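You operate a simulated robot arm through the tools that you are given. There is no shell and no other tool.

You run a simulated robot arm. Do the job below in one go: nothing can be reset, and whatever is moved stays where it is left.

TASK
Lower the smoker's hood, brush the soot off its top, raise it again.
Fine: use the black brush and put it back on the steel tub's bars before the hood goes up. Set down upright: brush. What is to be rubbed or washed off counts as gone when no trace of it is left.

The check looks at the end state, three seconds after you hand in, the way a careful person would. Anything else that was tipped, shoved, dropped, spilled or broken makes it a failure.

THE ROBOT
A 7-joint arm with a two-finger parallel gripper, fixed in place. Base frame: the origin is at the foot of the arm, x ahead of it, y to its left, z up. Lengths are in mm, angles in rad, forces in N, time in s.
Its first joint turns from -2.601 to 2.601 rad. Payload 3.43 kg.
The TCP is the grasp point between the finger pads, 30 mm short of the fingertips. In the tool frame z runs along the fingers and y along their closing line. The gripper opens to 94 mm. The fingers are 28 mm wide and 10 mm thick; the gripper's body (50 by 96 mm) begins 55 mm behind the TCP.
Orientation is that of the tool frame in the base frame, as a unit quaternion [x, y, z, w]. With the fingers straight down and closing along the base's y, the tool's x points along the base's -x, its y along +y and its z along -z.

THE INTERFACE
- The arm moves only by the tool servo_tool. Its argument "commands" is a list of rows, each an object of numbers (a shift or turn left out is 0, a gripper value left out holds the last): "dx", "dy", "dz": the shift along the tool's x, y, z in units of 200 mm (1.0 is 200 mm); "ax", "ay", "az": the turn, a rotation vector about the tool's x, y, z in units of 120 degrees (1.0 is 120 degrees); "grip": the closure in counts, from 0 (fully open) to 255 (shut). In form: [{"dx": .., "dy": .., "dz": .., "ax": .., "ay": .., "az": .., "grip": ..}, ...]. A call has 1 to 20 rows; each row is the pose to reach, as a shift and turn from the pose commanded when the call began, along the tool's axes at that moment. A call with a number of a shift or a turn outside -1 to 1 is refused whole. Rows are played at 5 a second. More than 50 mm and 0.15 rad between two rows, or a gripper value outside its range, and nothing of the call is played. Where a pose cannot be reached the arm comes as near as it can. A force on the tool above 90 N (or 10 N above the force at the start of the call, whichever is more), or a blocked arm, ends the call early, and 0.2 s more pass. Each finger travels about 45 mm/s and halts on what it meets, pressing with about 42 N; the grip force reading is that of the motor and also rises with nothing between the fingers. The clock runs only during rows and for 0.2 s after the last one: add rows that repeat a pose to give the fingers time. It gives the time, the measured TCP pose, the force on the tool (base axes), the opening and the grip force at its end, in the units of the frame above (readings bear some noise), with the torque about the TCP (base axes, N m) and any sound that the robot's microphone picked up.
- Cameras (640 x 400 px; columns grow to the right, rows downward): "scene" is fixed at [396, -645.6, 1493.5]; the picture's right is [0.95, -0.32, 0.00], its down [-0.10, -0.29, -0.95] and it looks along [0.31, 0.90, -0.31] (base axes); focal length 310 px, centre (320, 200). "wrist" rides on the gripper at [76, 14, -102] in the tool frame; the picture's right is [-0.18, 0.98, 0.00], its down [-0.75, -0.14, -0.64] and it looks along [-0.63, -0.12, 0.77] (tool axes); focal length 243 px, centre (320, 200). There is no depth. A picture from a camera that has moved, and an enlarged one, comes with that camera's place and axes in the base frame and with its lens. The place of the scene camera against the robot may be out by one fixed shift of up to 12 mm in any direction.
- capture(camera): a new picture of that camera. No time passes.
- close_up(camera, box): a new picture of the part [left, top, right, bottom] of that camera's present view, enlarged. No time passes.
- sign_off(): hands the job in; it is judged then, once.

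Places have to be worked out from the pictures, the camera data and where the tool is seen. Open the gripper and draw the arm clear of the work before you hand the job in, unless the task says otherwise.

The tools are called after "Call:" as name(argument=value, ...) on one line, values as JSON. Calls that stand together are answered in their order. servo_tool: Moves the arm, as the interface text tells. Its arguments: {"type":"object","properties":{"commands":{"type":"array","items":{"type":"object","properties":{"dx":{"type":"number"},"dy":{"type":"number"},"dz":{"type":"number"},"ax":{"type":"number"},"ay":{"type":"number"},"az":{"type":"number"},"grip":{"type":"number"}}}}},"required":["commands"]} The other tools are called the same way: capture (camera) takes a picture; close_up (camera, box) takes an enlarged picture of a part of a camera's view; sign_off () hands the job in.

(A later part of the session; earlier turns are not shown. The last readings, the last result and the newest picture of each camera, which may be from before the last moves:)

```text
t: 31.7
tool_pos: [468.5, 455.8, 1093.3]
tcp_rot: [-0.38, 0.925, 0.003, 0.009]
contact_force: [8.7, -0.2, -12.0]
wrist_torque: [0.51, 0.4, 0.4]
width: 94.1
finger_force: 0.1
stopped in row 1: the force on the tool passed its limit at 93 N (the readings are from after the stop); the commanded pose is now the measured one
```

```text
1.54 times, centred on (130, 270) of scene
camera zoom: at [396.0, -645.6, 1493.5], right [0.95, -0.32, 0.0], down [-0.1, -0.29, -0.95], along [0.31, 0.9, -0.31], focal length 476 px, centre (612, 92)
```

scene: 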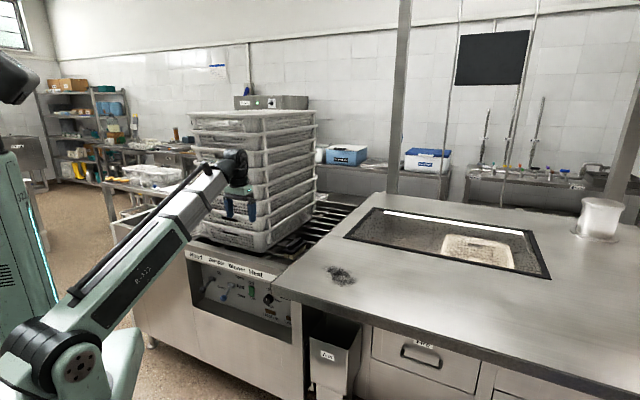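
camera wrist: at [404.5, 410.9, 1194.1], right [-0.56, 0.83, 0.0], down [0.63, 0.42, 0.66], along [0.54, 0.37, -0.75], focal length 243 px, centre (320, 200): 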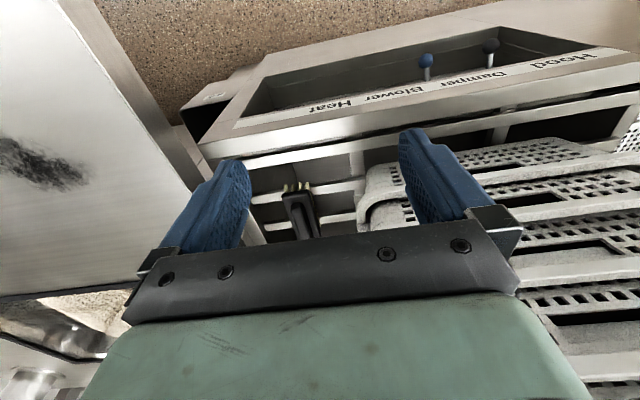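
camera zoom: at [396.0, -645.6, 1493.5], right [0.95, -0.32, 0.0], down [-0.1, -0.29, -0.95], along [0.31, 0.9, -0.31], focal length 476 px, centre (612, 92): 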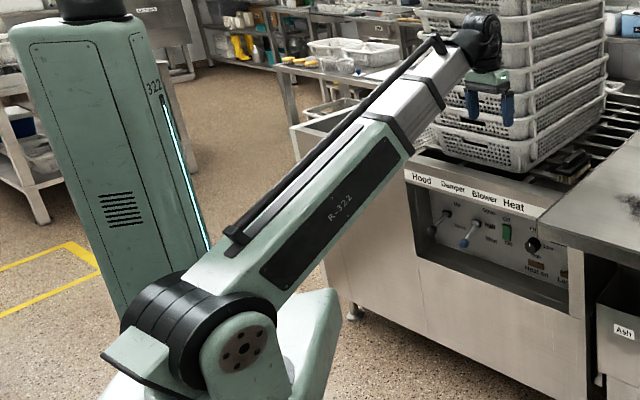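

The torque/force line passes through the wrist camera housing: the forearm pressed on the camera because the arm was too steep (crates look unmoved). I'll come down and outward, keeping the arm flatter.

Call:
servo_tool(commands=[{"dz": 0.1}, {"dz": 0.2, "dy": -0.1, "dx": -0.06}, {"dz": 0.3, "dy": -0.25, "dx": -0.15}, {"dz": 0.3, "dy": -0.4, "dx": -0.22}, {"dz": 0.3, "dy": -0.5, "dx": -0.3}, {"dz": 0.3, "dy": -0.5, "dx": -0.3}])

Call:
capture(camera="wrist")

Call:
capture(camera="scene")

```text
t: 33.1
tool_pos: [582.0, 426.9, 1035.1]
tcp_rot: [-0.379, 0.925, 0.004, 0.008]
contact_force: [-0.2, 0.1, -0.1]
wrist_torque: [-0.02, 0.0, 0.02]
width: 94.2
finger_force: 0.0
```

```text
taken
camera wrist: at [518.1, 382.7, 1134.7], right [-0.56, 0.83, 0.0], down [0.63, 0.42, 0.66], along [0.54, 0.37, -0.76], focal length 243 px, centre (320, 200)
```

wrist: 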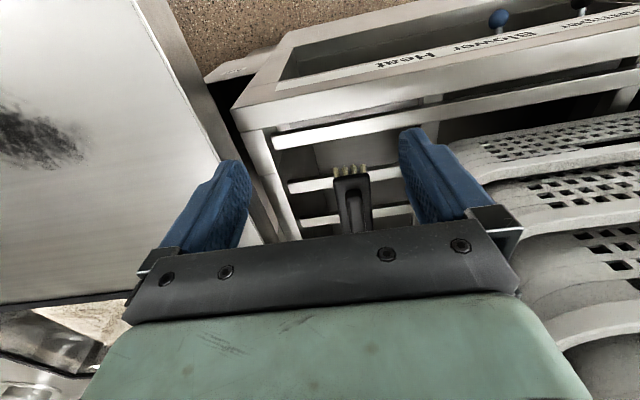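

```text
taken
```

scene: 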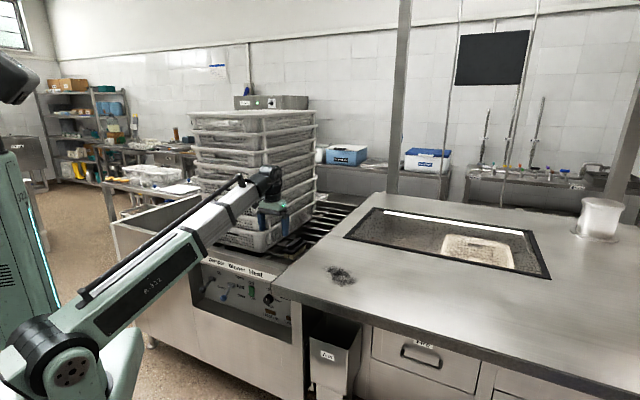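

No force now. I can see the brush from its near end; moving forward ~80 mm to view the whole brush from above.

Call:
servo_tool(commands=[{"dx": -0.14, "dz": 0.05}, {"dx": -0.28, "dz": 0.1}, {"dx": -0.42, "dz": 0.15}, {"dx": -0.42, "dz": 0.15}])

Call:
capture(camera="wrist")

Call:
close_up(camera="wrist", box=[220, 40, 460, 240])

```text
t: 34.1
tool_pos: [642.6, 485.3, 1004.2]
tcp_rot: [-0.379, 0.925, 0.004, 0.008]
contact_force: [-0.4, -1.5, 0.3]
wrist_torque: [-0.03, 0.0, 0.03]
width: 94.0
finger_force: 0.0
```

```text
taken
camera wrist: at [578.1, 441.6, 1105.4], right [-0.56, 0.83, 0.0], down [0.63, 0.42, 0.66], along [0.54, 0.37, -0.76], focal length 243 px, centre (320, 200)
```

wrist: 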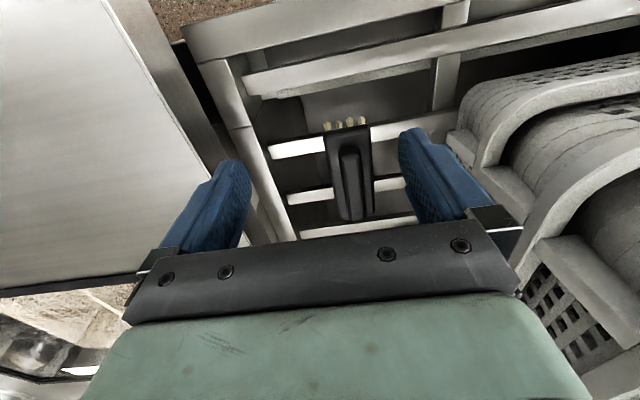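

```text
2.00 times, centred on (340, 140) of wrist
camera zoom: at [578.1, 441.6, 1105.4], right [-0.56, 0.83, 0.0], down [0.63, 0.42, 0.66], along [0.54, 0.37, -0.76], focal length 485 px, centre (280, 320)
```

zoom: 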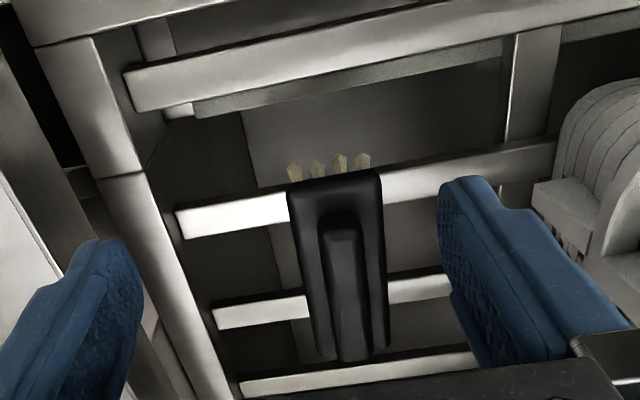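

Brush: block about 122×45 mm, centred near (691, 564), long axis along ~44-45°, block top at z≈881, handle on top. I'll move over it with partial opening, straightening the small tilt, for a precise look.

Call:
servo_tool(commands=[{"dx": -0.15, "dy": 0.035, "dz": 0.05, "ay": 0.003, "grip": 70}, {"dx": -0.3, "dy": 0.07, "dz": 0.1, "ay": 0.006, "grip": 70}, {"dx": -0.448, "dy": 0.106, "dz": 0.145, "ay": 0.0085, "grip": 70}, {"dx": -0.448, "dy": 0.106, "dz": 0.145, "ay": 0.0085, "grip": 70}, {"dx": -0.448, "dy": 0.106, "dz": 0.145, "ay": 0.0085, "grip": 70}])

Call:
capture(camera="wrist")

Call:
close_up(camera="wrist", box=[220, 40, 460, 240])

Call:
close_up(camera="scene", box=[230, 150, 380, 270])

```text
t: 35.3
tool_pos: [690.8, 563.6, 979.9]
tcp_rot: [-0.379, 0.925, 0.001, 0.0]
contact_force: [-0.4, 0.2, 0.9]
wrist_torque: [-0.02, 0.01, -0.01]
width: 68.2
finger_force: 0.1
```

```text
taken
camera wrist: at [628.7, 520.0, 1081.8], right [-0.56, 0.83, 0.0], down [0.64, 0.43, 0.64], along [0.53, 0.36, -0.77], focal length 243 px, centre (320, 200)
```

wrist: 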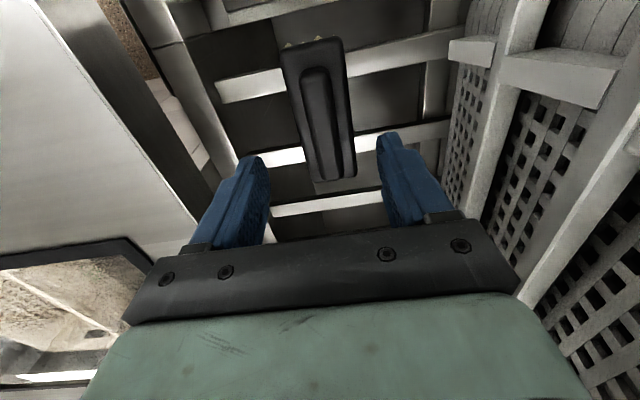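

```text
2.00 times, centred on (340, 140) of wrist
camera zoom: at [628.7, 520.0, 1081.8], right [-0.56, 0.83, 0.0], down [0.64, 0.43, 0.64], along [0.53, 0.36, -0.77], focal length 485 px, centre (280, 320)
```

zoom: 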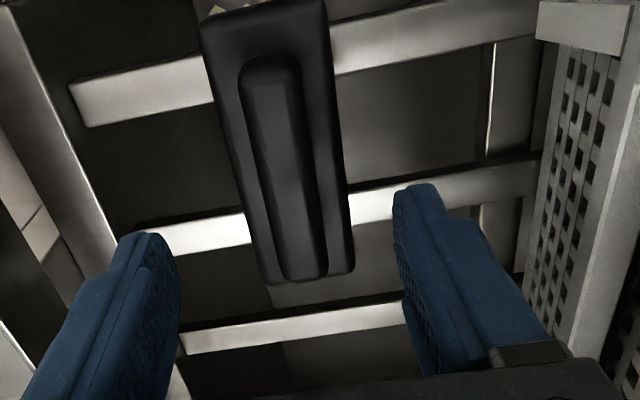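

```text
3.33 times, centred on (305, 210) of scene
camera zoom: at [396.0, -645.6, 1493.5], right [0.95, -0.32, 0.0], down [-0.1, -0.29, -0.95], along [0.31, 0.9, -0.31], focal length 1032 px, centre (370, 167)
```

zoom: 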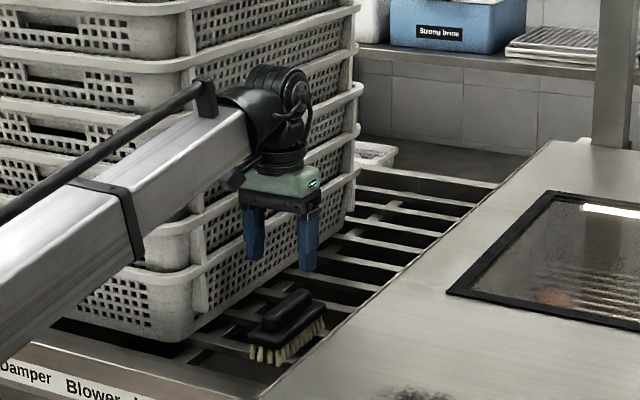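

Brush centre computed at about (692, 567), within 3 mm of the TCP. I'll make that small correction, lower to just above the handle and narrow the fingers, then check centring.

Call:
servo_tool(commands=[{"dx": -0.01, "dy": 0.008, "dz": 0.08, "grip": 150}, {"dx": -0.016, "dy": 0.008, "dz": 0.16, "grip": 150}, {"dx": -0.016, "dy": 0.008, "dz": 0.16, "grip": 150}, {"dx": -0.016, "dy": 0.008, "dz": 0.16, "grip": 150}])

Call:
capture(camera="wrist")

Call:
close_up(camera="wrist", box=[240, 20, 420, 170])

Call:
close_up(camera="scene", box=[260, 190, 340, 260])

```text
t: 36.3
tool_pos: [694.1, 566.9, 946.3]
tcp_rot: [-0.379, 0.925, 0.001, 0.0]
contact_force: [0.5, 0.1, -0.2]
wrist_torque: [-0.01, 0.0, 0.01]
width: 38.8
finger_force: 0.0
```

```text
taken
camera wrist: at [630.8, 523.9, 1049.4], right [-0.56, 0.83, 0.0], down [0.64, 0.43, 0.64], along [0.53, 0.36, -0.77], focal length 243 px, centre (320, 200)
```

wrist: 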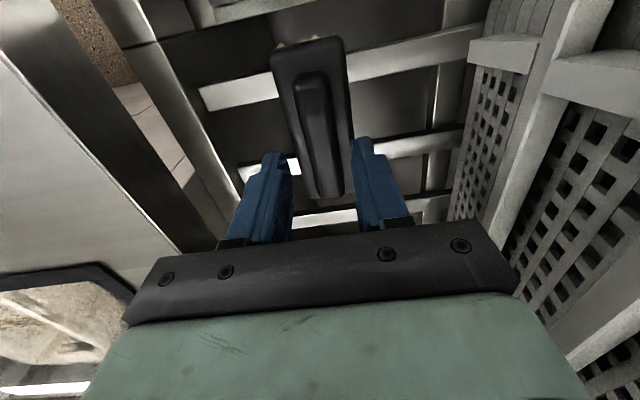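

```text
2.67 times, centred on (330, 95) of wrist
camera zoom: at [630.8, 523.9, 1049.4], right [-0.56, 0.83, 0.0], down [0.64, 0.43, 0.64], along [0.53, 0.36, -0.77], focal length 647 px, centre (293, 480)
```

zoom: 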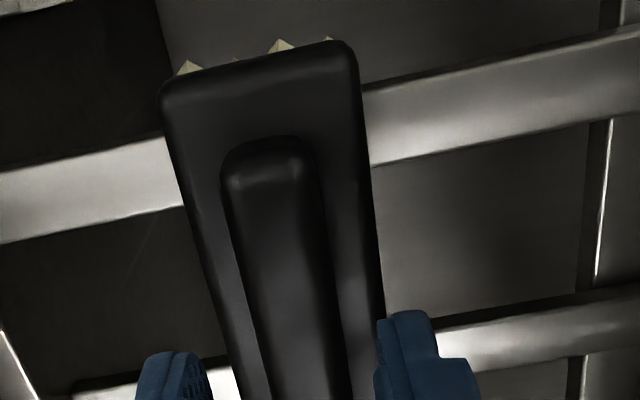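

```text
5.71 times, centred on (300, 225) of scene
camera zoom: at [396.0, -645.6, 1493.5], right [0.95, -0.32, 0.0], down [-0.1, -0.29, -0.95], along [0.31, 0.9, -0.31], focal length 1769 px, centre (434, 57)
```

zoom: 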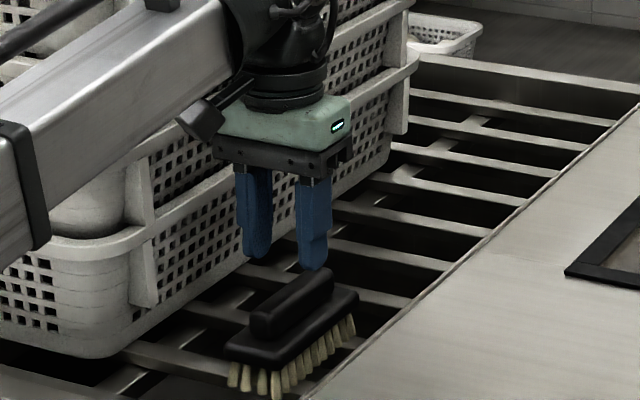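

Cross-checking scene and wrist views, the handle's top is lower than I assumed, at z≈884, centre ≈ (698, 570). I'll shift 5 mm along the handle and descend around it, watching the force.

Call:
servo_tool(commands=[{"dx": -0.025, "dz": 0.06, "grip": 150}, {"dx": -0.025, "dz": 0.12, "grip": 150}, {"dx": -0.025, "dz": 0.18, "grip": 150}, {"dx": -0.025, "dz": 0.21, "grip": 150}, {"dx": -0.025, "dz": 0.21, "grip": 150}])

Call:
close_up(camera="wrist", box=[220, 20, 440, 240])

Call:
close_up(camera="scene", box=[260, 190, 340, 260])

```text
t: 37.5
tool_pos: [696.7, 572.0, 904.2]
tcp_rot: [-0.378, 0.926, 0.001, -0.001]
contact_force: [-0.4, 0.0, -0.1]
wrist_torque: [0.01, 0.0, 0.0]
width: 38.7
finger_force: 0.1
```

```text
1.82 times, centred on (330, 130) of wrist
camera zoom: at [633.7, 528.5, 1006.9], right [-0.56, 0.83, 0.0], down [0.64, 0.43, 0.64], along [0.53, 0.36, -0.77], focal length 441 px, centre (302, 327)
```

zoom: 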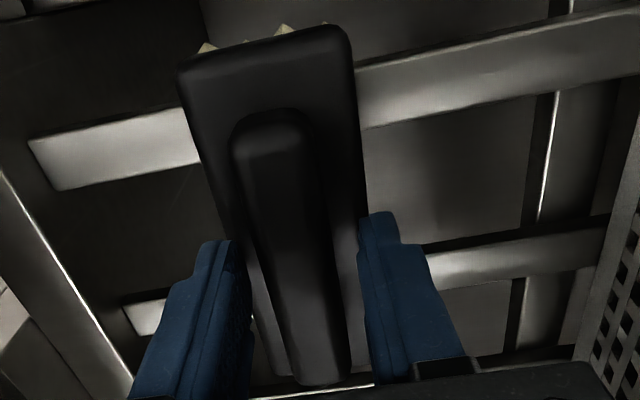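

```text
5.71 times, centred on (300, 225) of scene
camera zoom: at [396.0, -645.6, 1493.5], right [0.95, -0.32, 0.0], down [-0.1, -0.29, -0.95], along [0.31, 0.9, -0.31], focal length 1769 px, centre (434, 57)
```

zoom: 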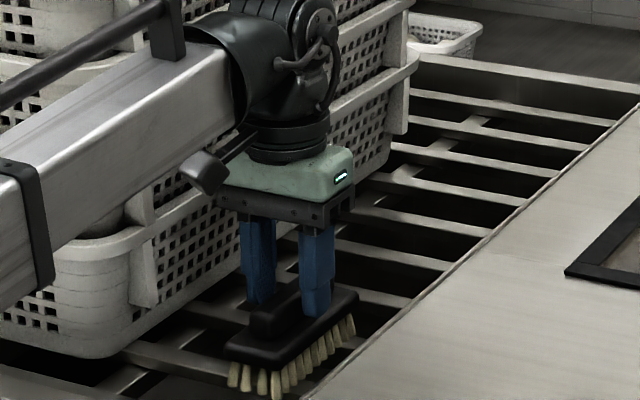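

Fingers straddle the handle nicely, centred. Lowering a few more mm toward the block top, checking for contact.

Call:
servo_tool(commands=[{"dz": 0.01, "grip": 150}, {"dz": 0.02, "grip": 150}, {"dz": 0.03, "grip": 150}, {"dz": 0.03, "grip": 150}])

Call:
close_up(camera="scene", box=[270, 210, 330, 260])

```text
t: 38.5
tool_pos: [696.3, 571.8, 898.6]
tcp_rot: [-0.379, 0.925, 0.001, 0.0]
contact_force: [0.2, 0.4, -0.1]
wrist_torque: [0.01, 0.0, 0.02]
width: 38.6
finger_force: 0.0
```

```text
8.00 times, centred on (300, 235) of scene
camera zoom: at [396.0, -645.6, 1493.5], right [0.95, -0.32, 0.0], down [-0.1, -0.29, -0.95], along [0.31, 0.9, -0.31], focal length 2476 px, centre (480, -80)
```

zoom: 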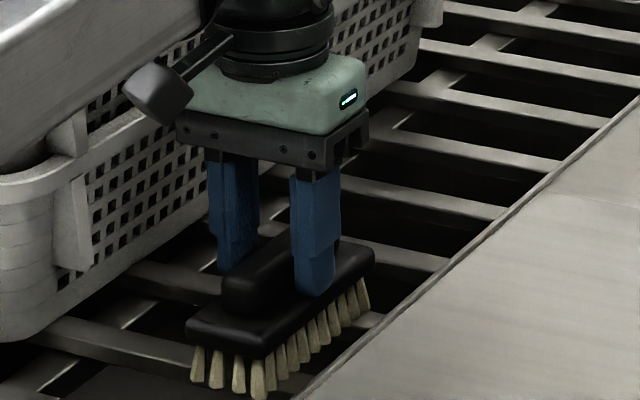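

The tip is near the block's top edge. Two more millimetre-scale steps down, still looking for touch.

Call:
servo_tool(commands=[{"dz": 0.008, "grip": 150}, {"dz": 0.016, "grip": 150}, {"dz": 0.024, "grip": 150}, {"dz": 0.024, "grip": 150}])

Call:
close_up(camera="scene", box=[270, 210, 330, 260])

```text
t: 39.5
tool_pos: [696.2, 571.7, 896.6]
tcp_rot: [-0.38, 0.925, 0.001, 0.002]
contact_force: [6.5, 1.1, 69.5]
wrist_torque: [-0.27, 0.02, 0.05]
width: 39.0
finger_force: 0.1
```

```text
8.00 times, centred on (300, 235) of scene
camera zoom: at [396.0, -645.6, 1493.5], right [0.95, -0.32, 0.0], down [-0.1, -0.29, -0.95], along [0.31, 0.9, -0.31], focal length 2476 px, centre (480, -80)
```

zoom: 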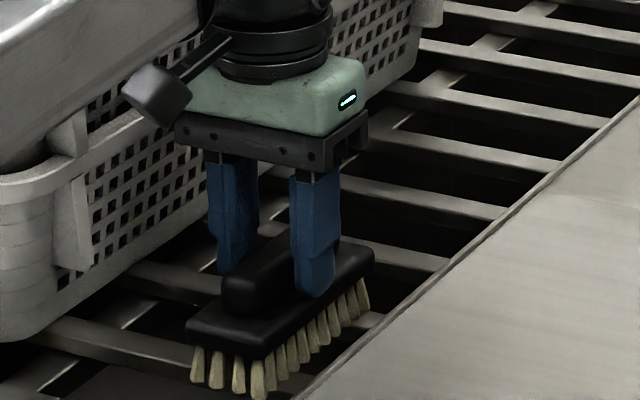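

Contact: the fingertips rest on the block at TCP z≈896.6. Backing off about 1-2 mm and closing on the handle.

Call:
servo_tool(commands=[{"dz": -0.021, "grip": 150}, {"dz": -0.021, "grip": 150}, {"dz": -0.021, "grip": 255}, {"dz": -0.021, "grip": 255}, {"dz": -0.021, "grip": 255}, {"dz": -0.021, "grip": 255}, {"dz": -0.021, "grip": 255}])

Call:
close_up(camera="wrist", box=[220, 20, 440, 240])

Call:
close_up(camera="scene", box=[270, 210, 330, 260])

```text
t: 41.1
tool_pos: [695.4, 571.1, 898.8]
tcp_rot: [-0.379, 0.925, 0.001, -0.002]
contact_force: [-0.1, -7.5, 19.7]
wrist_torque: [-0.5, 0.03, 0.02]
width: 23.3
finger_force: 42.1
```

```text
1.82 times, centred on (330, 130) of wrist
camera zoom: at [632.3, 528.1, 1000.3], right [-0.56, 0.83, 0.0], down [0.64, 0.43, 0.64], along [0.53, 0.36, -0.77], focal length 441 px, centre (302, 327)
```

zoom: 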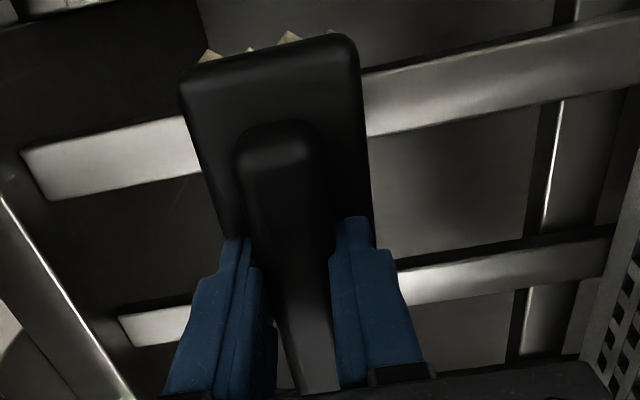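

```text
8.00 times, centred on (300, 235) of scene
camera zoom: at [396.0, -645.6, 1493.5], right [0.95, -0.32, 0.0], down [-0.1, -0.29, -0.95], along [0.31, 0.9, -0.31], focal length 2476 px, centre (480, -80)
```

zoom: 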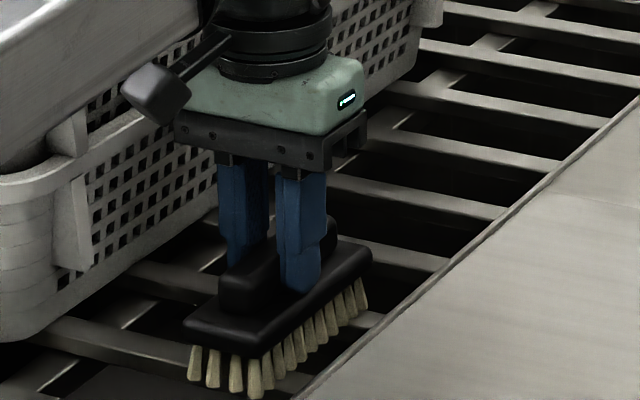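

The handle is gripped (23.3 mm, 42 N). Lifting straight up.

Call:
servo_tool(commands=[{"dz": -0.05, "grip": 255}, {"dz": -0.2, "grip": 255}, {"dz": -0.35, "grip": 255}, {"dz": -0.5, "grip": 255}, {"dz": -0.65, "grip": 255}, {"dz": -0.65, "grip": 255}])

Call:
capture(camera="wrist")

Call:
capture(camera="scene")

Call:
close_up(camera="scene", box=[250, 160, 350, 250])

```text
t: 42.5
tool_pos: [696.7, 570.6, 1028.4]
tcp_rot: [-0.38, 0.925, 0.002, 0.0]
contact_force: [-0.4, -1.0, -1.3]
wrist_torque: [-0.03, -0.01, -0.05]
width: 23.5
finger_force: 42.1
```

```text
taken
camera wrist: at [633.6, 527.7, 1131.2], right [-0.56, 0.83, 0.0], down [0.64, 0.43, 0.64], along [0.53, 0.36, -0.77], focal length 243 px, centre (320, 200)
```

wrist: 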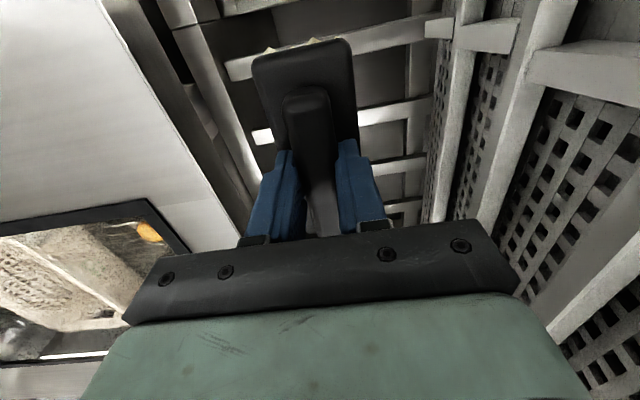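

```text
taken
```

scene: 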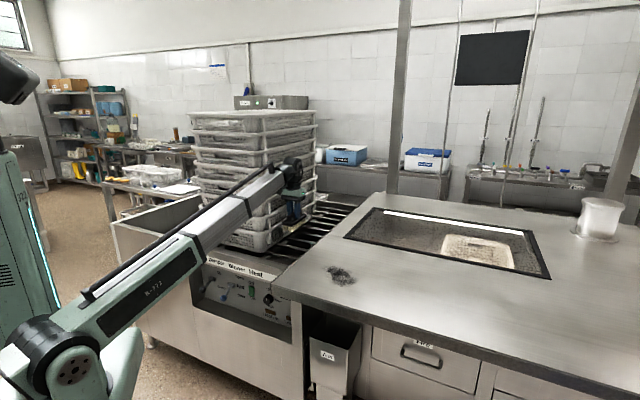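

```text
4.44 times, centred on (300, 205) of scene
camera zoom: at [396.0, -645.6, 1493.5], right [0.95, -0.32, 0.0], down [-0.1, -0.29, -0.95], along [0.31, 0.9, -0.31], focal length 1376 px, centre (409, 178)
```

zoom: 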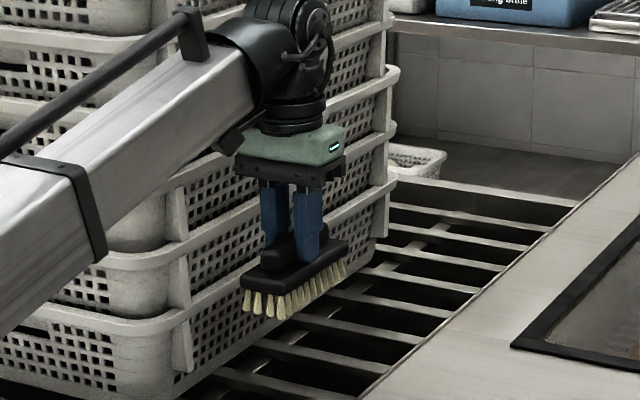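

The brush is held level. I'll move it toward the hood's front-left, staying high, to a pose where the wrist camera sees the soot to the side of the brush.

Call:
servo_tool(commands=[{"dy": -0.15, "dx": 0.15, "dz": -0.02, "grip": 255}, {"dy": -0.3, "dx": 0.3, "dz": -0.04, "grip": 255}, {"dy": -0.45, "dx": 0.46, "dz": -0.05, "grip": 255}, {"dy": -0.6, "dx": 0.63, "dz": -0.07, "grip": 255}, {"dy": -0.75, "dx": 0.8, "dz": -0.09, "grip": 255}, {"dy": -0.9, "dx": 0.96, "dz": -0.1, "grip": 255}, {"dy": -0.9, "dx": 0.96, "dz": -0.1, "grip": 255}])

Call:
capture(camera="wrist")

Call:
capture(camera="scene")

```text
t: 44.1
tool_pos: [685.8, 304.3, 1048.0]
tcp_rot: [-0.38, 0.925, 0.0, 0.001]
contact_force: [0.4, -0.2, -1.1]
wrist_torque: [0.0, 0.0, -0.02]
width: 23.2
finger_force: 42.0
```

```text
taken
camera wrist: at [622.8, 262.0, 1150.8], right [-0.56, 0.83, 0.0], down [0.64, 0.43, 0.64], along [0.53, 0.36, -0.77], focal length 243 px, centre (320, 200)
```

wrist: 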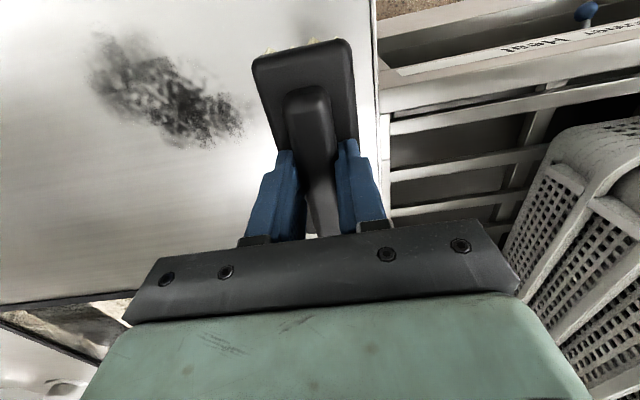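

```text
taken
```

scene: 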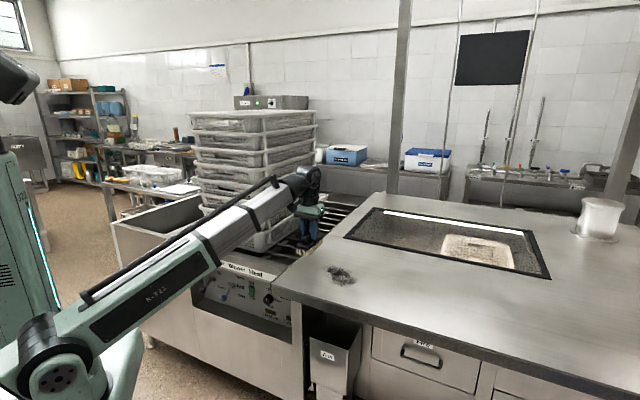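

Now the soot is fully in the wrist view. Zooming for its extents.

Call:
close_up(camera="wrist", box=[40, 0, 380, 210])

Call:
close_up(camera="scene", box=[260, 180, 380, 300])

```text
1.88 times, centred on (210, 105) of wrist
camera zoom: at [622.8, 262.0, 1150.8], right [-0.56, 0.83, 0.0], down [0.64, 0.43, 0.64], along [0.53, 0.36, -0.77], focal length 457 px, centre (527, 379)
```

zoom: 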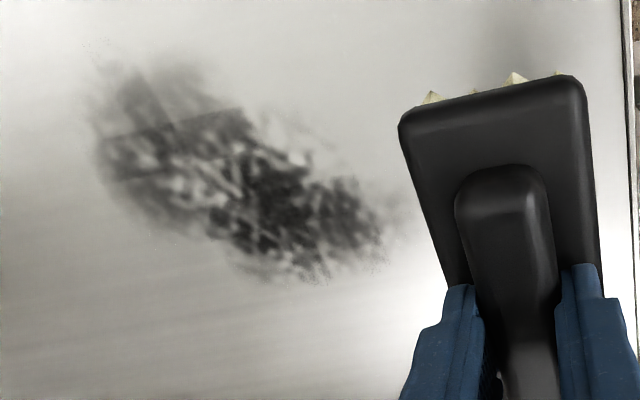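

```text
3.33 times, centred on (320, 240) of scene
camera zoom: at [396.0, -645.6, 1493.5], right [0.95, -0.32, 0.0], down [-0.1, -0.29, -0.95], along [0.31, 0.9, -0.31], focal length 1032 px, centre (320, 67)
```

zoom: 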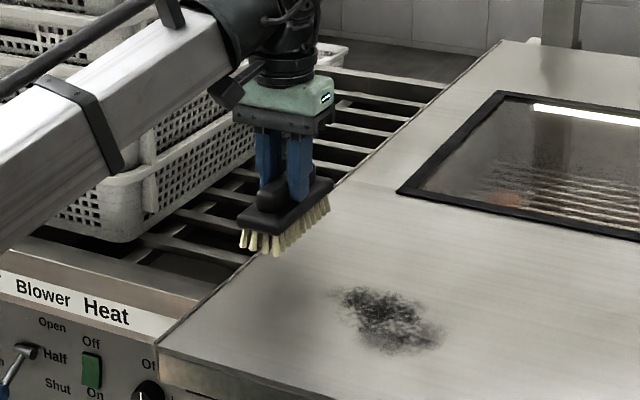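

The soot spans about 125 mm × 112 mm (in tub-aligned axes, e1 330–456, e2 612–724); hood top z ≈ 924. I'll position the brush just left of the soot and lower to just above the surface.

Call:
servo_tool(commands=[{"dy": -0.05, "dx": 0.09, "dz": 0.07, "grip": 255}, {"dy": -0.1, "dx": 0.18, "dz": 0.14, "grip": 255}, {"dy": -0.15, "dx": 0.275, "dz": 0.2, "grip": 255}, {"dy": -0.15, "dx": 0.275, "dz": 0.2, "grip": 255}])

Call:
close_up(camera="scene", box=[270, 200, 370, 290])

Call:
capture(camera="wrist")

```text
t: 45.1
tool_pos: [668.4, 245.9, 1008.4]
tcp_rot: [-0.38, 0.925, 0.0, 0.0]
contact_force: [0.4, 0.7, -1.7]
wrist_torque: [0.01, 0.03, -0.02]
width: 23.0
finger_force: 42.2
```

```text
4.44 times, centred on (320, 245) of scene
camera zoom: at [396.0, -645.6, 1493.5], right [0.95, -0.32, 0.0], down [-0.1, -0.29, -0.95], along [0.31, 0.9, -0.31], focal length 1376 px, centre (320, 0)
```

zoom: 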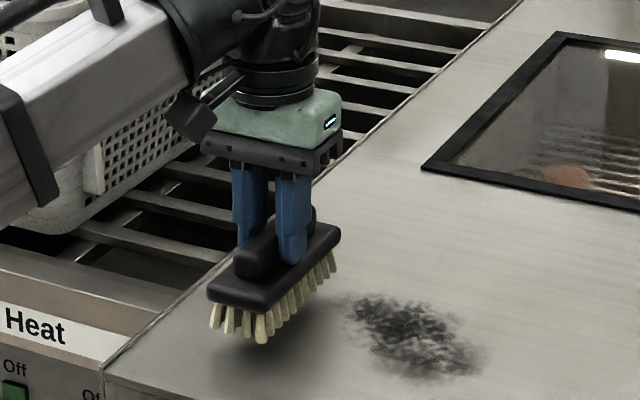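

```text
taken
camera wrist: at [604.6, 204.0, 1111.0], right [-0.56, 0.83, 0.0], down [0.64, 0.43, 0.64], along [0.53, 0.36, -0.77], focal length 243 px, centre (320, 200)
```

wrist: 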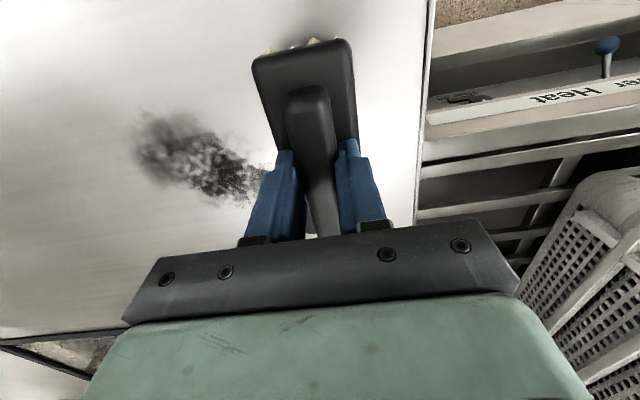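

Brush hovers; I estimate the bristles ~20 mm above the surface. Lowering in small steps, checking the contact force.

Call:
servo_tool(commands=[{"dz": 0.02, "grip": 255}, {"dz": 0.04, "grip": 255}, {"dz": 0.06, "grip": 255}, {"dz": 0.06, "grip": 255}])

Call:
close_up(camera="scene", box=[290, 230, 350, 280])

```text
t: 46.1
tool_pos: [666.9, 248.3, 994.8]
tcp_rot: [-0.38, 0.925, 0.0, -0.001]
contact_force: [0.2, 0.2, -0.6]
wrist_torque: [0.0, 0.02, 0.0]
width: 23.2
finger_force: 42.1
```

```text
8.00 times, centred on (320, 255) of scene
camera zoom: at [396.0, -645.6, 1493.5], right [0.95, -0.32, 0.0], down [-0.1, -0.29, -0.95], along [0.31, 0.9, -0.31], focal length 2476 px, centre (320, -240)
```

zoom: 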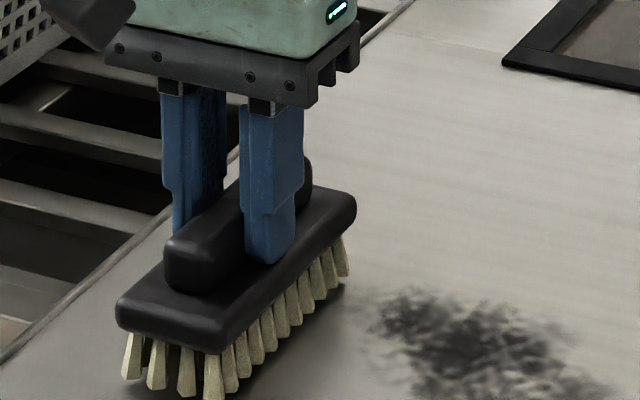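

Still a small gap. Continue down by millimetres.

Call:
servo_tool(commands=[{"dz": 0.01, "grip": 255}, {"dz": 0.02, "grip": 255}, {"dz": 0.02, "grip": 255}])

Call:
servo_tool(commands=[{"dz": 0.01, "grip": 255}, {"dz": 0.01, "grip": 255}])

Call:
close_up(camera="scene", box=[290, 230, 350, 280])

```text
t: 46.9
tool_pos: [667.6, 248.3, 992.3]
tcp_rot: [-0.379, 0.925, 0.0, 0.0]
contact_force: [-0.2, 0.2, -1.5]
wrist_torque: [-0.06, 0.02, 0.03]
width: 23.2
finger_force: 42.3
```

```text
t: 47.5
tool_pos: [666.9, 247.3, 990.0]
tcp_rot: [-0.379, 0.925, 0.0, -0.001]
contact_force: [0.6, 1.2, 17.2]
wrist_torque: [-0.63, 0.58, -0.04]
width: 23.1
finger_force: 41.8
```

```text
8.00 times, centred on (320, 255) of scene
camera zoom: at [396.0, -645.6, 1493.5], right [0.95, -0.32, 0.0], down [-0.1, -0.29, -0.95], along [0.31, 0.9, -0.31], focal length 2476 px, centre (320, -240)
```

zoom: 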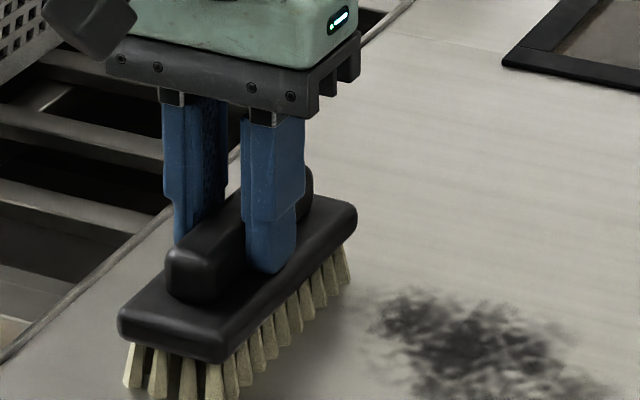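

Touching with 17 N, but the torque shows the near end bears first. I'll level the brush by about half a degree and check.

Call:
servo_tool(commands=[{"ay": 0.004, "grip": 255}, {"ay": 0.004, "grip": 255}])

```text
t: 48.1
tool_pos: [669.4, 248.5, 990.4]
tcp_rot: [-0.379, 0.925, -0.001, -0.002]
contact_force: [2.7, 2.2, 19.2]
wrist_torque: [1.09, -1.19, -0.07]
width: 23.1
finger_force: 42.9
```

Now the far end bears; half of that correction should make it flat.

Call:
servo_tool(commands=[{"ay": -0.0018, "grip": 255}, {"ay": -0.0018, "grip": 255}])

```text
t: 48.7
tool_pos: [667.5, 248.5, 989.7]
tcp_rot: [-0.379, 0.925, -0.001, -0.002]
contact_force: [5.8, 2.4, 20.5]
wrist_torque: [0.61, -0.83, -0.06]
width: 23.4
finger_force: 42.3
```

Pressure is fairly even now (~20 N). Sweeping the brush across the soot along its short axis, slightly firmer.

Call:
servo_tool(commands=[{"dy": -0.1, "dz": 0.004, "grip": 255}, {"dy": -0.2, "dz": 0.004, "grip": 255}, {"dy": -0.3, "dz": 0.004, "grip": 255}, {"dy": -0.4, "dz": 0.004, "grip": 255}, {"dy": -0.5, "dz": 0.004, "grip": 255}, {"dy": -0.6, "dz": 0.004, "grip": 255}, {"dy": -0.7, "dz": 0.004, "grip": 255}, {"dy": -0.8, "dz": 0.004, "grip": 255}, {"dy": -0.9, "dz": 0.004, "grip": 255}, {"dy": -1.0, "dz": 0.004, "grip": 255}])

Call:
capture(camera="scene")

Call:
close_up(camera="scene", box=[290, 220, 410, 310])

Call:
capture(camera="wrist")

```text
t: 50.9
tool_pos: [806.5, 105.1, 988.4]
tcp_rot: [-0.379, 0.925, -0.001, -0.002]
contact_force: [-10.0, 11.8, 49.9]
wrist_torque: [0.42, 0.39, -0.04]
width: 23.1
finger_force: 42.6
```

```text
taken
```

scene: 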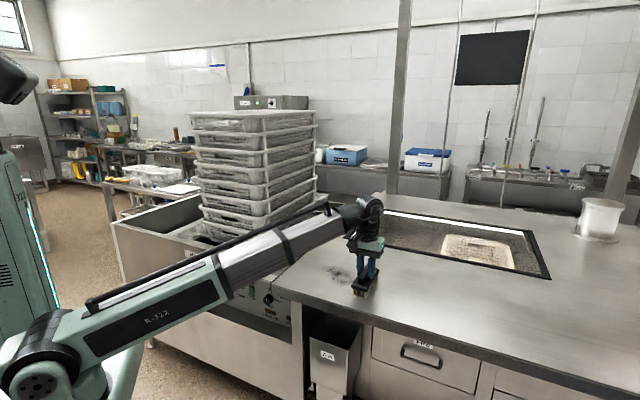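

```text
4.44 times, centred on (350, 265) of scene
camera zoom: at [396.0, -645.6, 1493.5], right [0.95, -0.32, 0.0], down [-0.1, -0.29, -0.95], along [0.31, 0.9, -0.31], focal length 1376 px, centre (187, -89)
```

zoom: 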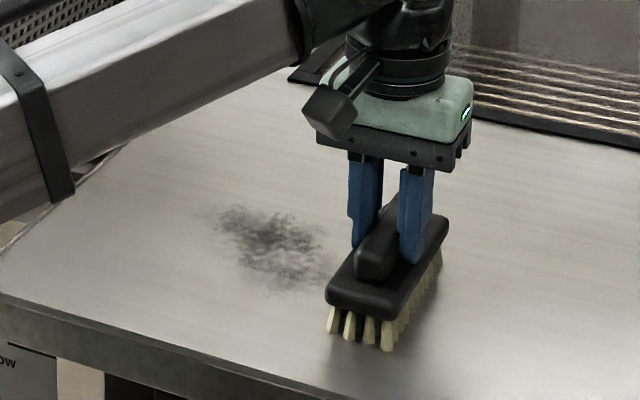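

```text
taken
camera wrist: at [743.6, 62.4, 1092.2], right [-0.56, 0.83, 0.0], down [0.64, 0.43, 0.64], along [0.53, 0.36, -0.77], focal length 243 px, centre (320, 200)
```

wrist: 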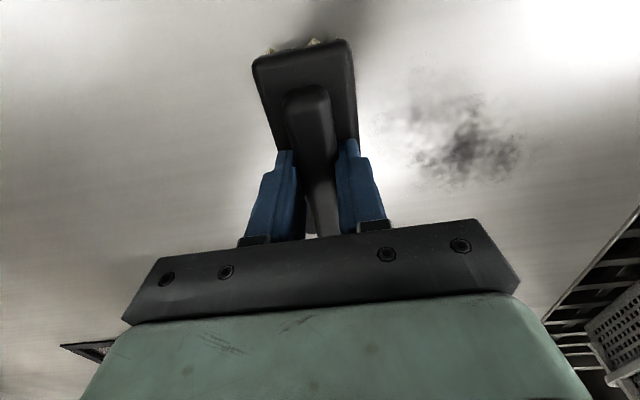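

The soot is fading with the stroke. I'll shift 30 mm deeper and sweep back, easing pressure slightly.

Call:
servo_tool(commands=[{"dx": -0.08, "dz": -0.005, "grip": 255}, {"dx": -0.16, "dz": -0.005, "grip": 255}, {"dx": -0.16, "dy": 0.1, "dz": -0.005, "grip": 255}, {"dx": -0.16, "dy": 0.2, "dz": -0.005, "grip": 255}, {"dx": -0.16, "dy": 0.3, "dz": -0.005, "grip": 255}, {"dx": -0.16, "dy": 0.4, "dz": -0.005, "grip": 255}, {"dx": -0.16, "dy": 0.5, "dz": -0.005, "grip": 255}, {"dx": -0.16, "dy": 0.6, "dz": -0.005, "grip": 255}, {"dx": -0.16, "dy": 0.7, "dz": -0.005, "grip": 255}, {"dx": -0.16, "dy": 0.8, "dz": -0.005, "grip": 255}, {"dx": -0.16, "dy": 0.9, "dz": -0.005, "grip": 255}, {"dx": -0.16, "dy": 1.0, "dz": -0.005, "grip": 255}])

Call:
close_up(camera="scene", box=[290, 220, 410, 310])

Call:
capture(camera="wrist")

```text
t: 53.5
tool_pos: [691.2, 270.0, 989.9]
tcp_rot: [-0.379, 0.925, 0.0, -0.002]
contact_force: [7.3, -7.2, 28.0]
wrist_torque: [0.09, -0.69, -0.05]
width: 23.2
finger_force: 42.5
```

```text
4.44 times, centred on (350, 265) of scene
camera zoom: at [396.0, -645.6, 1493.5], right [0.95, -0.32, 0.0], down [-0.1, -0.29, -0.95], along [0.31, 0.9, -0.31], focal length 1376 px, centre (187, -89)
```

zoom: 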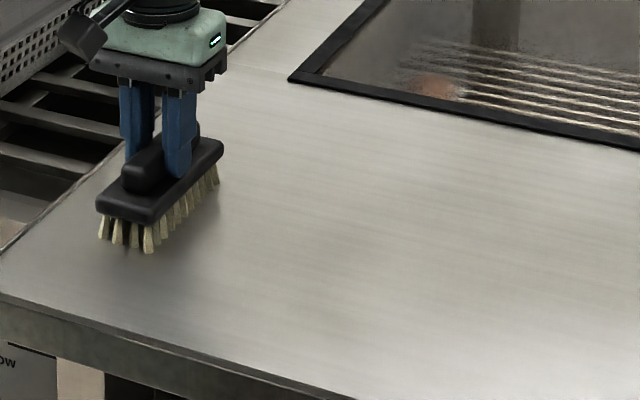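

```text
taken
camera wrist: at [628.0, 228.7, 1092.4], right [-0.56, 0.83, 0.0], down [0.64, 0.43, 0.64], along [0.53, 0.36, -0.77], focal length 243 px, centre (320, 200)
```

wrist: 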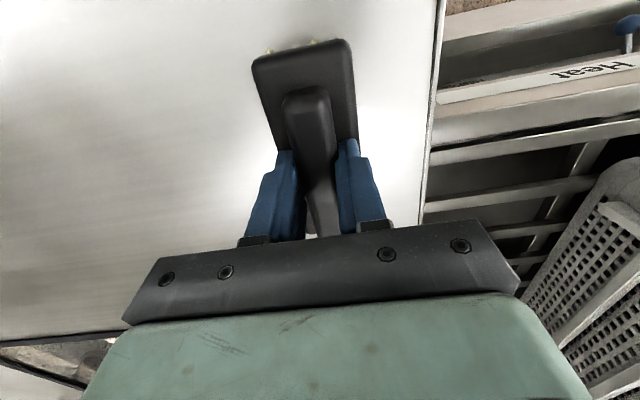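

Nearly all gone. Zooming for faint traces.

Call:
close_up(camera="scene", box=[315, 250, 375, 295])

Call:
close_up(camera="wrist", box=[0, 0, 280, 200])

```text
8.89 times, centred on (345, 272) of scene
camera zoom: at [396.0, -645.6, 1493.5], right [0.95, -0.32, 0.0], down [-0.1, -0.29, -0.95], along [0.31, 0.9, -0.31], focal length 2751 px, centre (98, -444)
```

zoom: 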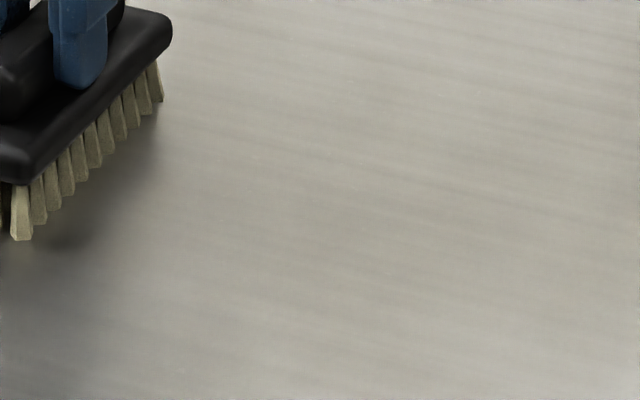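

```text
2.00 times, centred on (140, 100) of wrist
camera zoom: at [628.0, 228.7, 1092.4], right [-0.56, 0.83, 0.0], down [0.64, 0.43, 0.64], along [0.53, 0.36, -0.77], focal length 485 px, centre (680, 400)
```

zoom: 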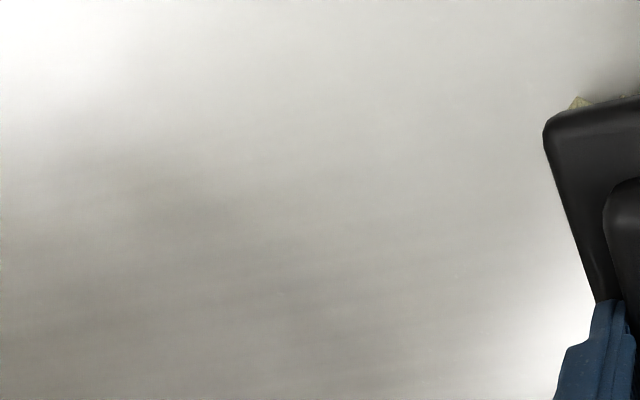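

Looks clean, but I'll do one more out-and-back pair at deeper and shallower offsets for faint edge traces.

Call:
servo_tool(commands=[{"dx": -0.12, "grip": 255}, {"dx": -0.12, "dy": -0.13, "grip": 255}, {"dx": -0.12, "dy": -0.26, "grip": 255}, {"dx": -0.12, "dy": -0.39, "grip": 255}, {"dx": -0.12, "dy": -0.52, "grip": 255}, {"dx": -0.12, "dy": -0.65, "grip": 255}, {"dx": -0.12, "dy": -0.78, "grip": 255}, {"dx": -0.12, "dy": -0.91, "grip": 255}, {"dx": -0.12, "dy": -1.0, "grip": 255}, {"dx": 0.0, "dy": -1.0, "grip": 255}, {"dx": 0.12, "dy": -1.0, "grip": 255}, {"dx": 0.24, "dy": -1.0, "grip": 255}, {"dx": 0.24, "dy": -0.85, "grip": 255}, {"dx": 0.24, "dy": -0.7, "grip": 255}, {"dx": 0.24, "dy": -0.55, "grip": 255}, {"dx": 0.24, "dy": -0.4, "grip": 255}, {"dx": 0.24, "dy": -0.25, "grip": 255}, {"dx": 0.24, "dy": -0.1, "grip": 255}, {"dx": 0.24, "dy": 0.0, "grip": 255}])

Call:
close_up(camera="scene", box=[300, 230, 400, 305])

Call:
capture(camera="wrist")

```text
t: 57.5
tool_pos: [655.2, 235.9, 991.6]
tcp_rot: [-0.379, 0.925, 0.0, -0.003]
contact_force: [-0.2, -0.7, -2.0]
wrist_torque: [0.01, -0.01, 0.01]
width: 22.9
finger_force: 42.6
```

```text
5.33 times, centred on (350, 268) of scene
camera zoom: at [396.0, -645.6, 1493.5], right [0.95, -0.32, 0.0], down [-0.1, -0.29, -0.95], along [0.31, 0.9, -0.31], focal length 1651 px, centre (160, -160)
```

zoom: 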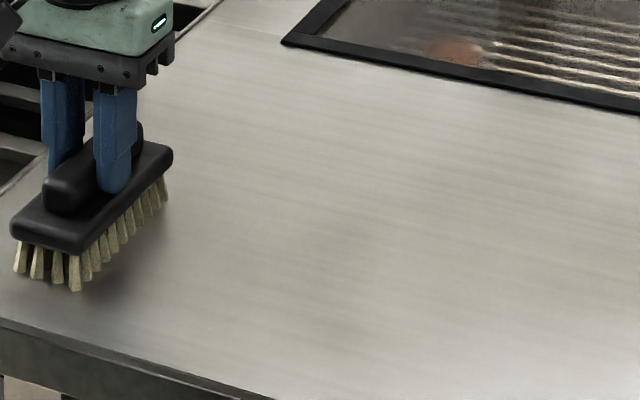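

```text
taken
camera wrist: at [592.9, 193.7, 1093.3], right [-0.56, 0.83, 0.0], down [0.64, 0.43, 0.64], along [0.53, 0.36, -0.77], focal length 243 px, centre (320, 200)
```

wrist: 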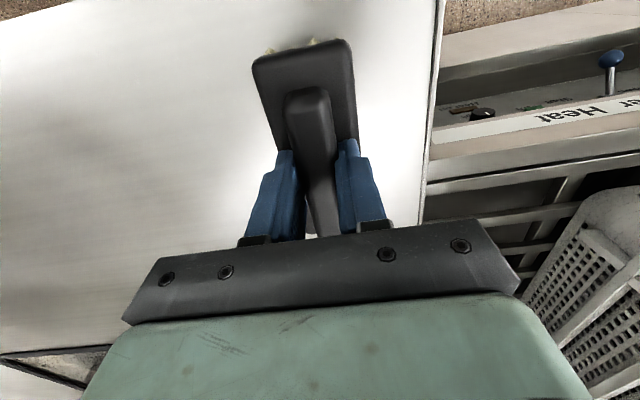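

The last pass lost contact (force ≈ 0), so I'll press down ~2.5 mm and repeat strokes over the shallow side.

Call:
servo_tool(commands=[{"dz": 0.006, "grip": 255}, {"dz": 0.012, "grip": 255}, {"dz": 0.012, "dy": -0.12, "grip": 255}, {"dz": 0.012, "dy": -0.24, "grip": 255}, {"dz": 0.012, "dy": -0.36, "grip": 255}, {"dz": 0.012, "dy": -0.48, "grip": 255}, {"dz": 0.011, "dy": -0.6, "grip": 255}, {"dz": 0.01, "dy": -0.72, "grip": 255}, {"dz": 0.009, "dy": -0.84, "grip": 255}, {"dz": 0.008, "dy": -0.96, "grip": 255}, {"dz": 0.008, "dy": -1.0, "grip": 255}])

Call:
close_up(camera="scene", box=[300, 230, 400, 305])

```text
t: 59.9
tool_pos: [795.8, 94.5, 990.6]
tcp_rot: [-0.38, 0.925, -0.001, 0.0]
contact_force: [-10.3, 14.5, 58.0]
wrist_torque: [0.54, 0.31, -0.06]
width: 23.0
finger_force: 41.7
```

```text
5.33 times, centred on (350, 268) of scene
camera zoom: at [396.0, -645.6, 1493.5], right [0.95, -0.32, 0.0], down [-0.1, -0.29, -0.95], along [0.31, 0.9, -0.31], focal length 1651 px, centre (160, -160)
```

zoom: 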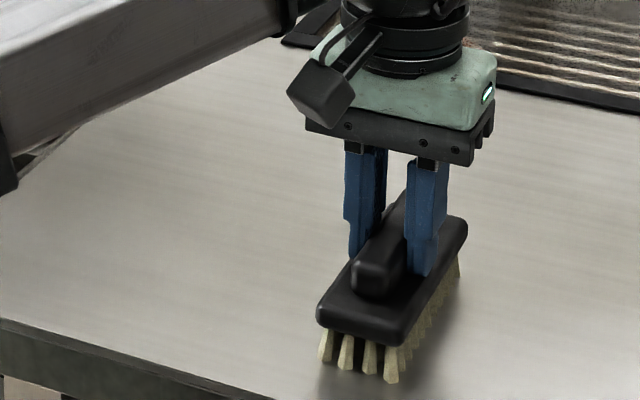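

Good contact. One more return stroke 25 mm deeper, keeping pressure.

Call:
servo_tool(commands=[{"dx": -0.06, "dz": -0.003, "grip": 255}, {"dx": -0.13, "dz": -0.003, "grip": 255}, {"dx": -0.13, "dy": 0.12, "dz": -0.003, "grip": 255}, {"dx": -0.13, "dy": 0.24, "dz": -0.002, "grip": 255}, {"dx": -0.13, "dy": 0.36, "dz": -0.001, "grip": 255}, {"dx": -0.13, "dy": 0.48, "dz": 0.0, "grip": 255}, {"dx": -0.13, "dy": 0.6, "dz": 0.001, "grip": 255}, {"dx": -0.13, "dy": 0.72, "dz": 0.002, "grip": 255}, {"dx": -0.13, "dy": 0.84, "dz": 0.003, "grip": 255}, {"dx": -0.13, "dy": 0.96, "dz": 0.004, "grip": 255}, {"dx": -0.13, "dy": 1.0, "dz": 0.004, "grip": 255}])

Call:
close_up(camera="scene", box=[300, 230, 400, 305])

Call:
capture(camera="wrist")

```text
t: 62.3
tool_pos: [675.0, 255.8, 990.1]
tcp_rot: [-0.38, 0.925, -0.001, -0.001]
contact_force: [12.0, -11.9, 51.0]
wrist_torque: [-0.12, -0.55, 0.03]
width: 23.1
finger_force: 41.9
```

```text
5.33 times, centred on (350, 268) of scene
camera zoom: at [396.0, -645.6, 1493.5], right [0.95, -0.32, 0.0], down [-0.1, -0.29, -0.95], along [0.31, 0.9, -0.31], focal length 1651 px, centre (160, -160)
```

zoom: 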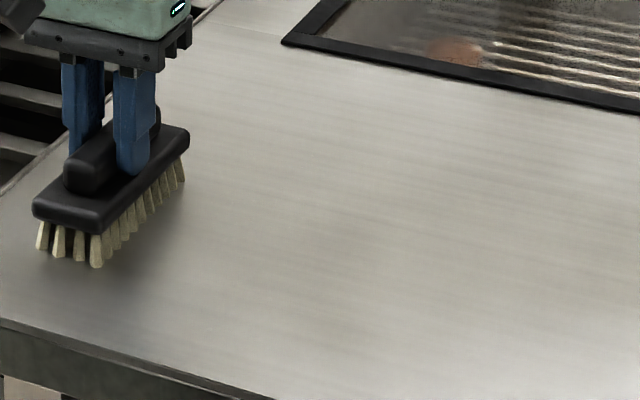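

```text
taken
camera wrist: at [611.6, 213.5, 1092.3], right [-0.56, 0.83, 0.0], down [0.64, 0.43, 0.64], along [0.53, 0.36, -0.77], focal length 243 px, centre (320, 200)
```

wrist: 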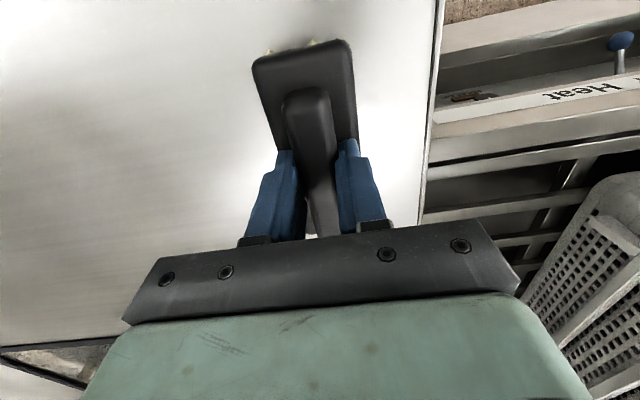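

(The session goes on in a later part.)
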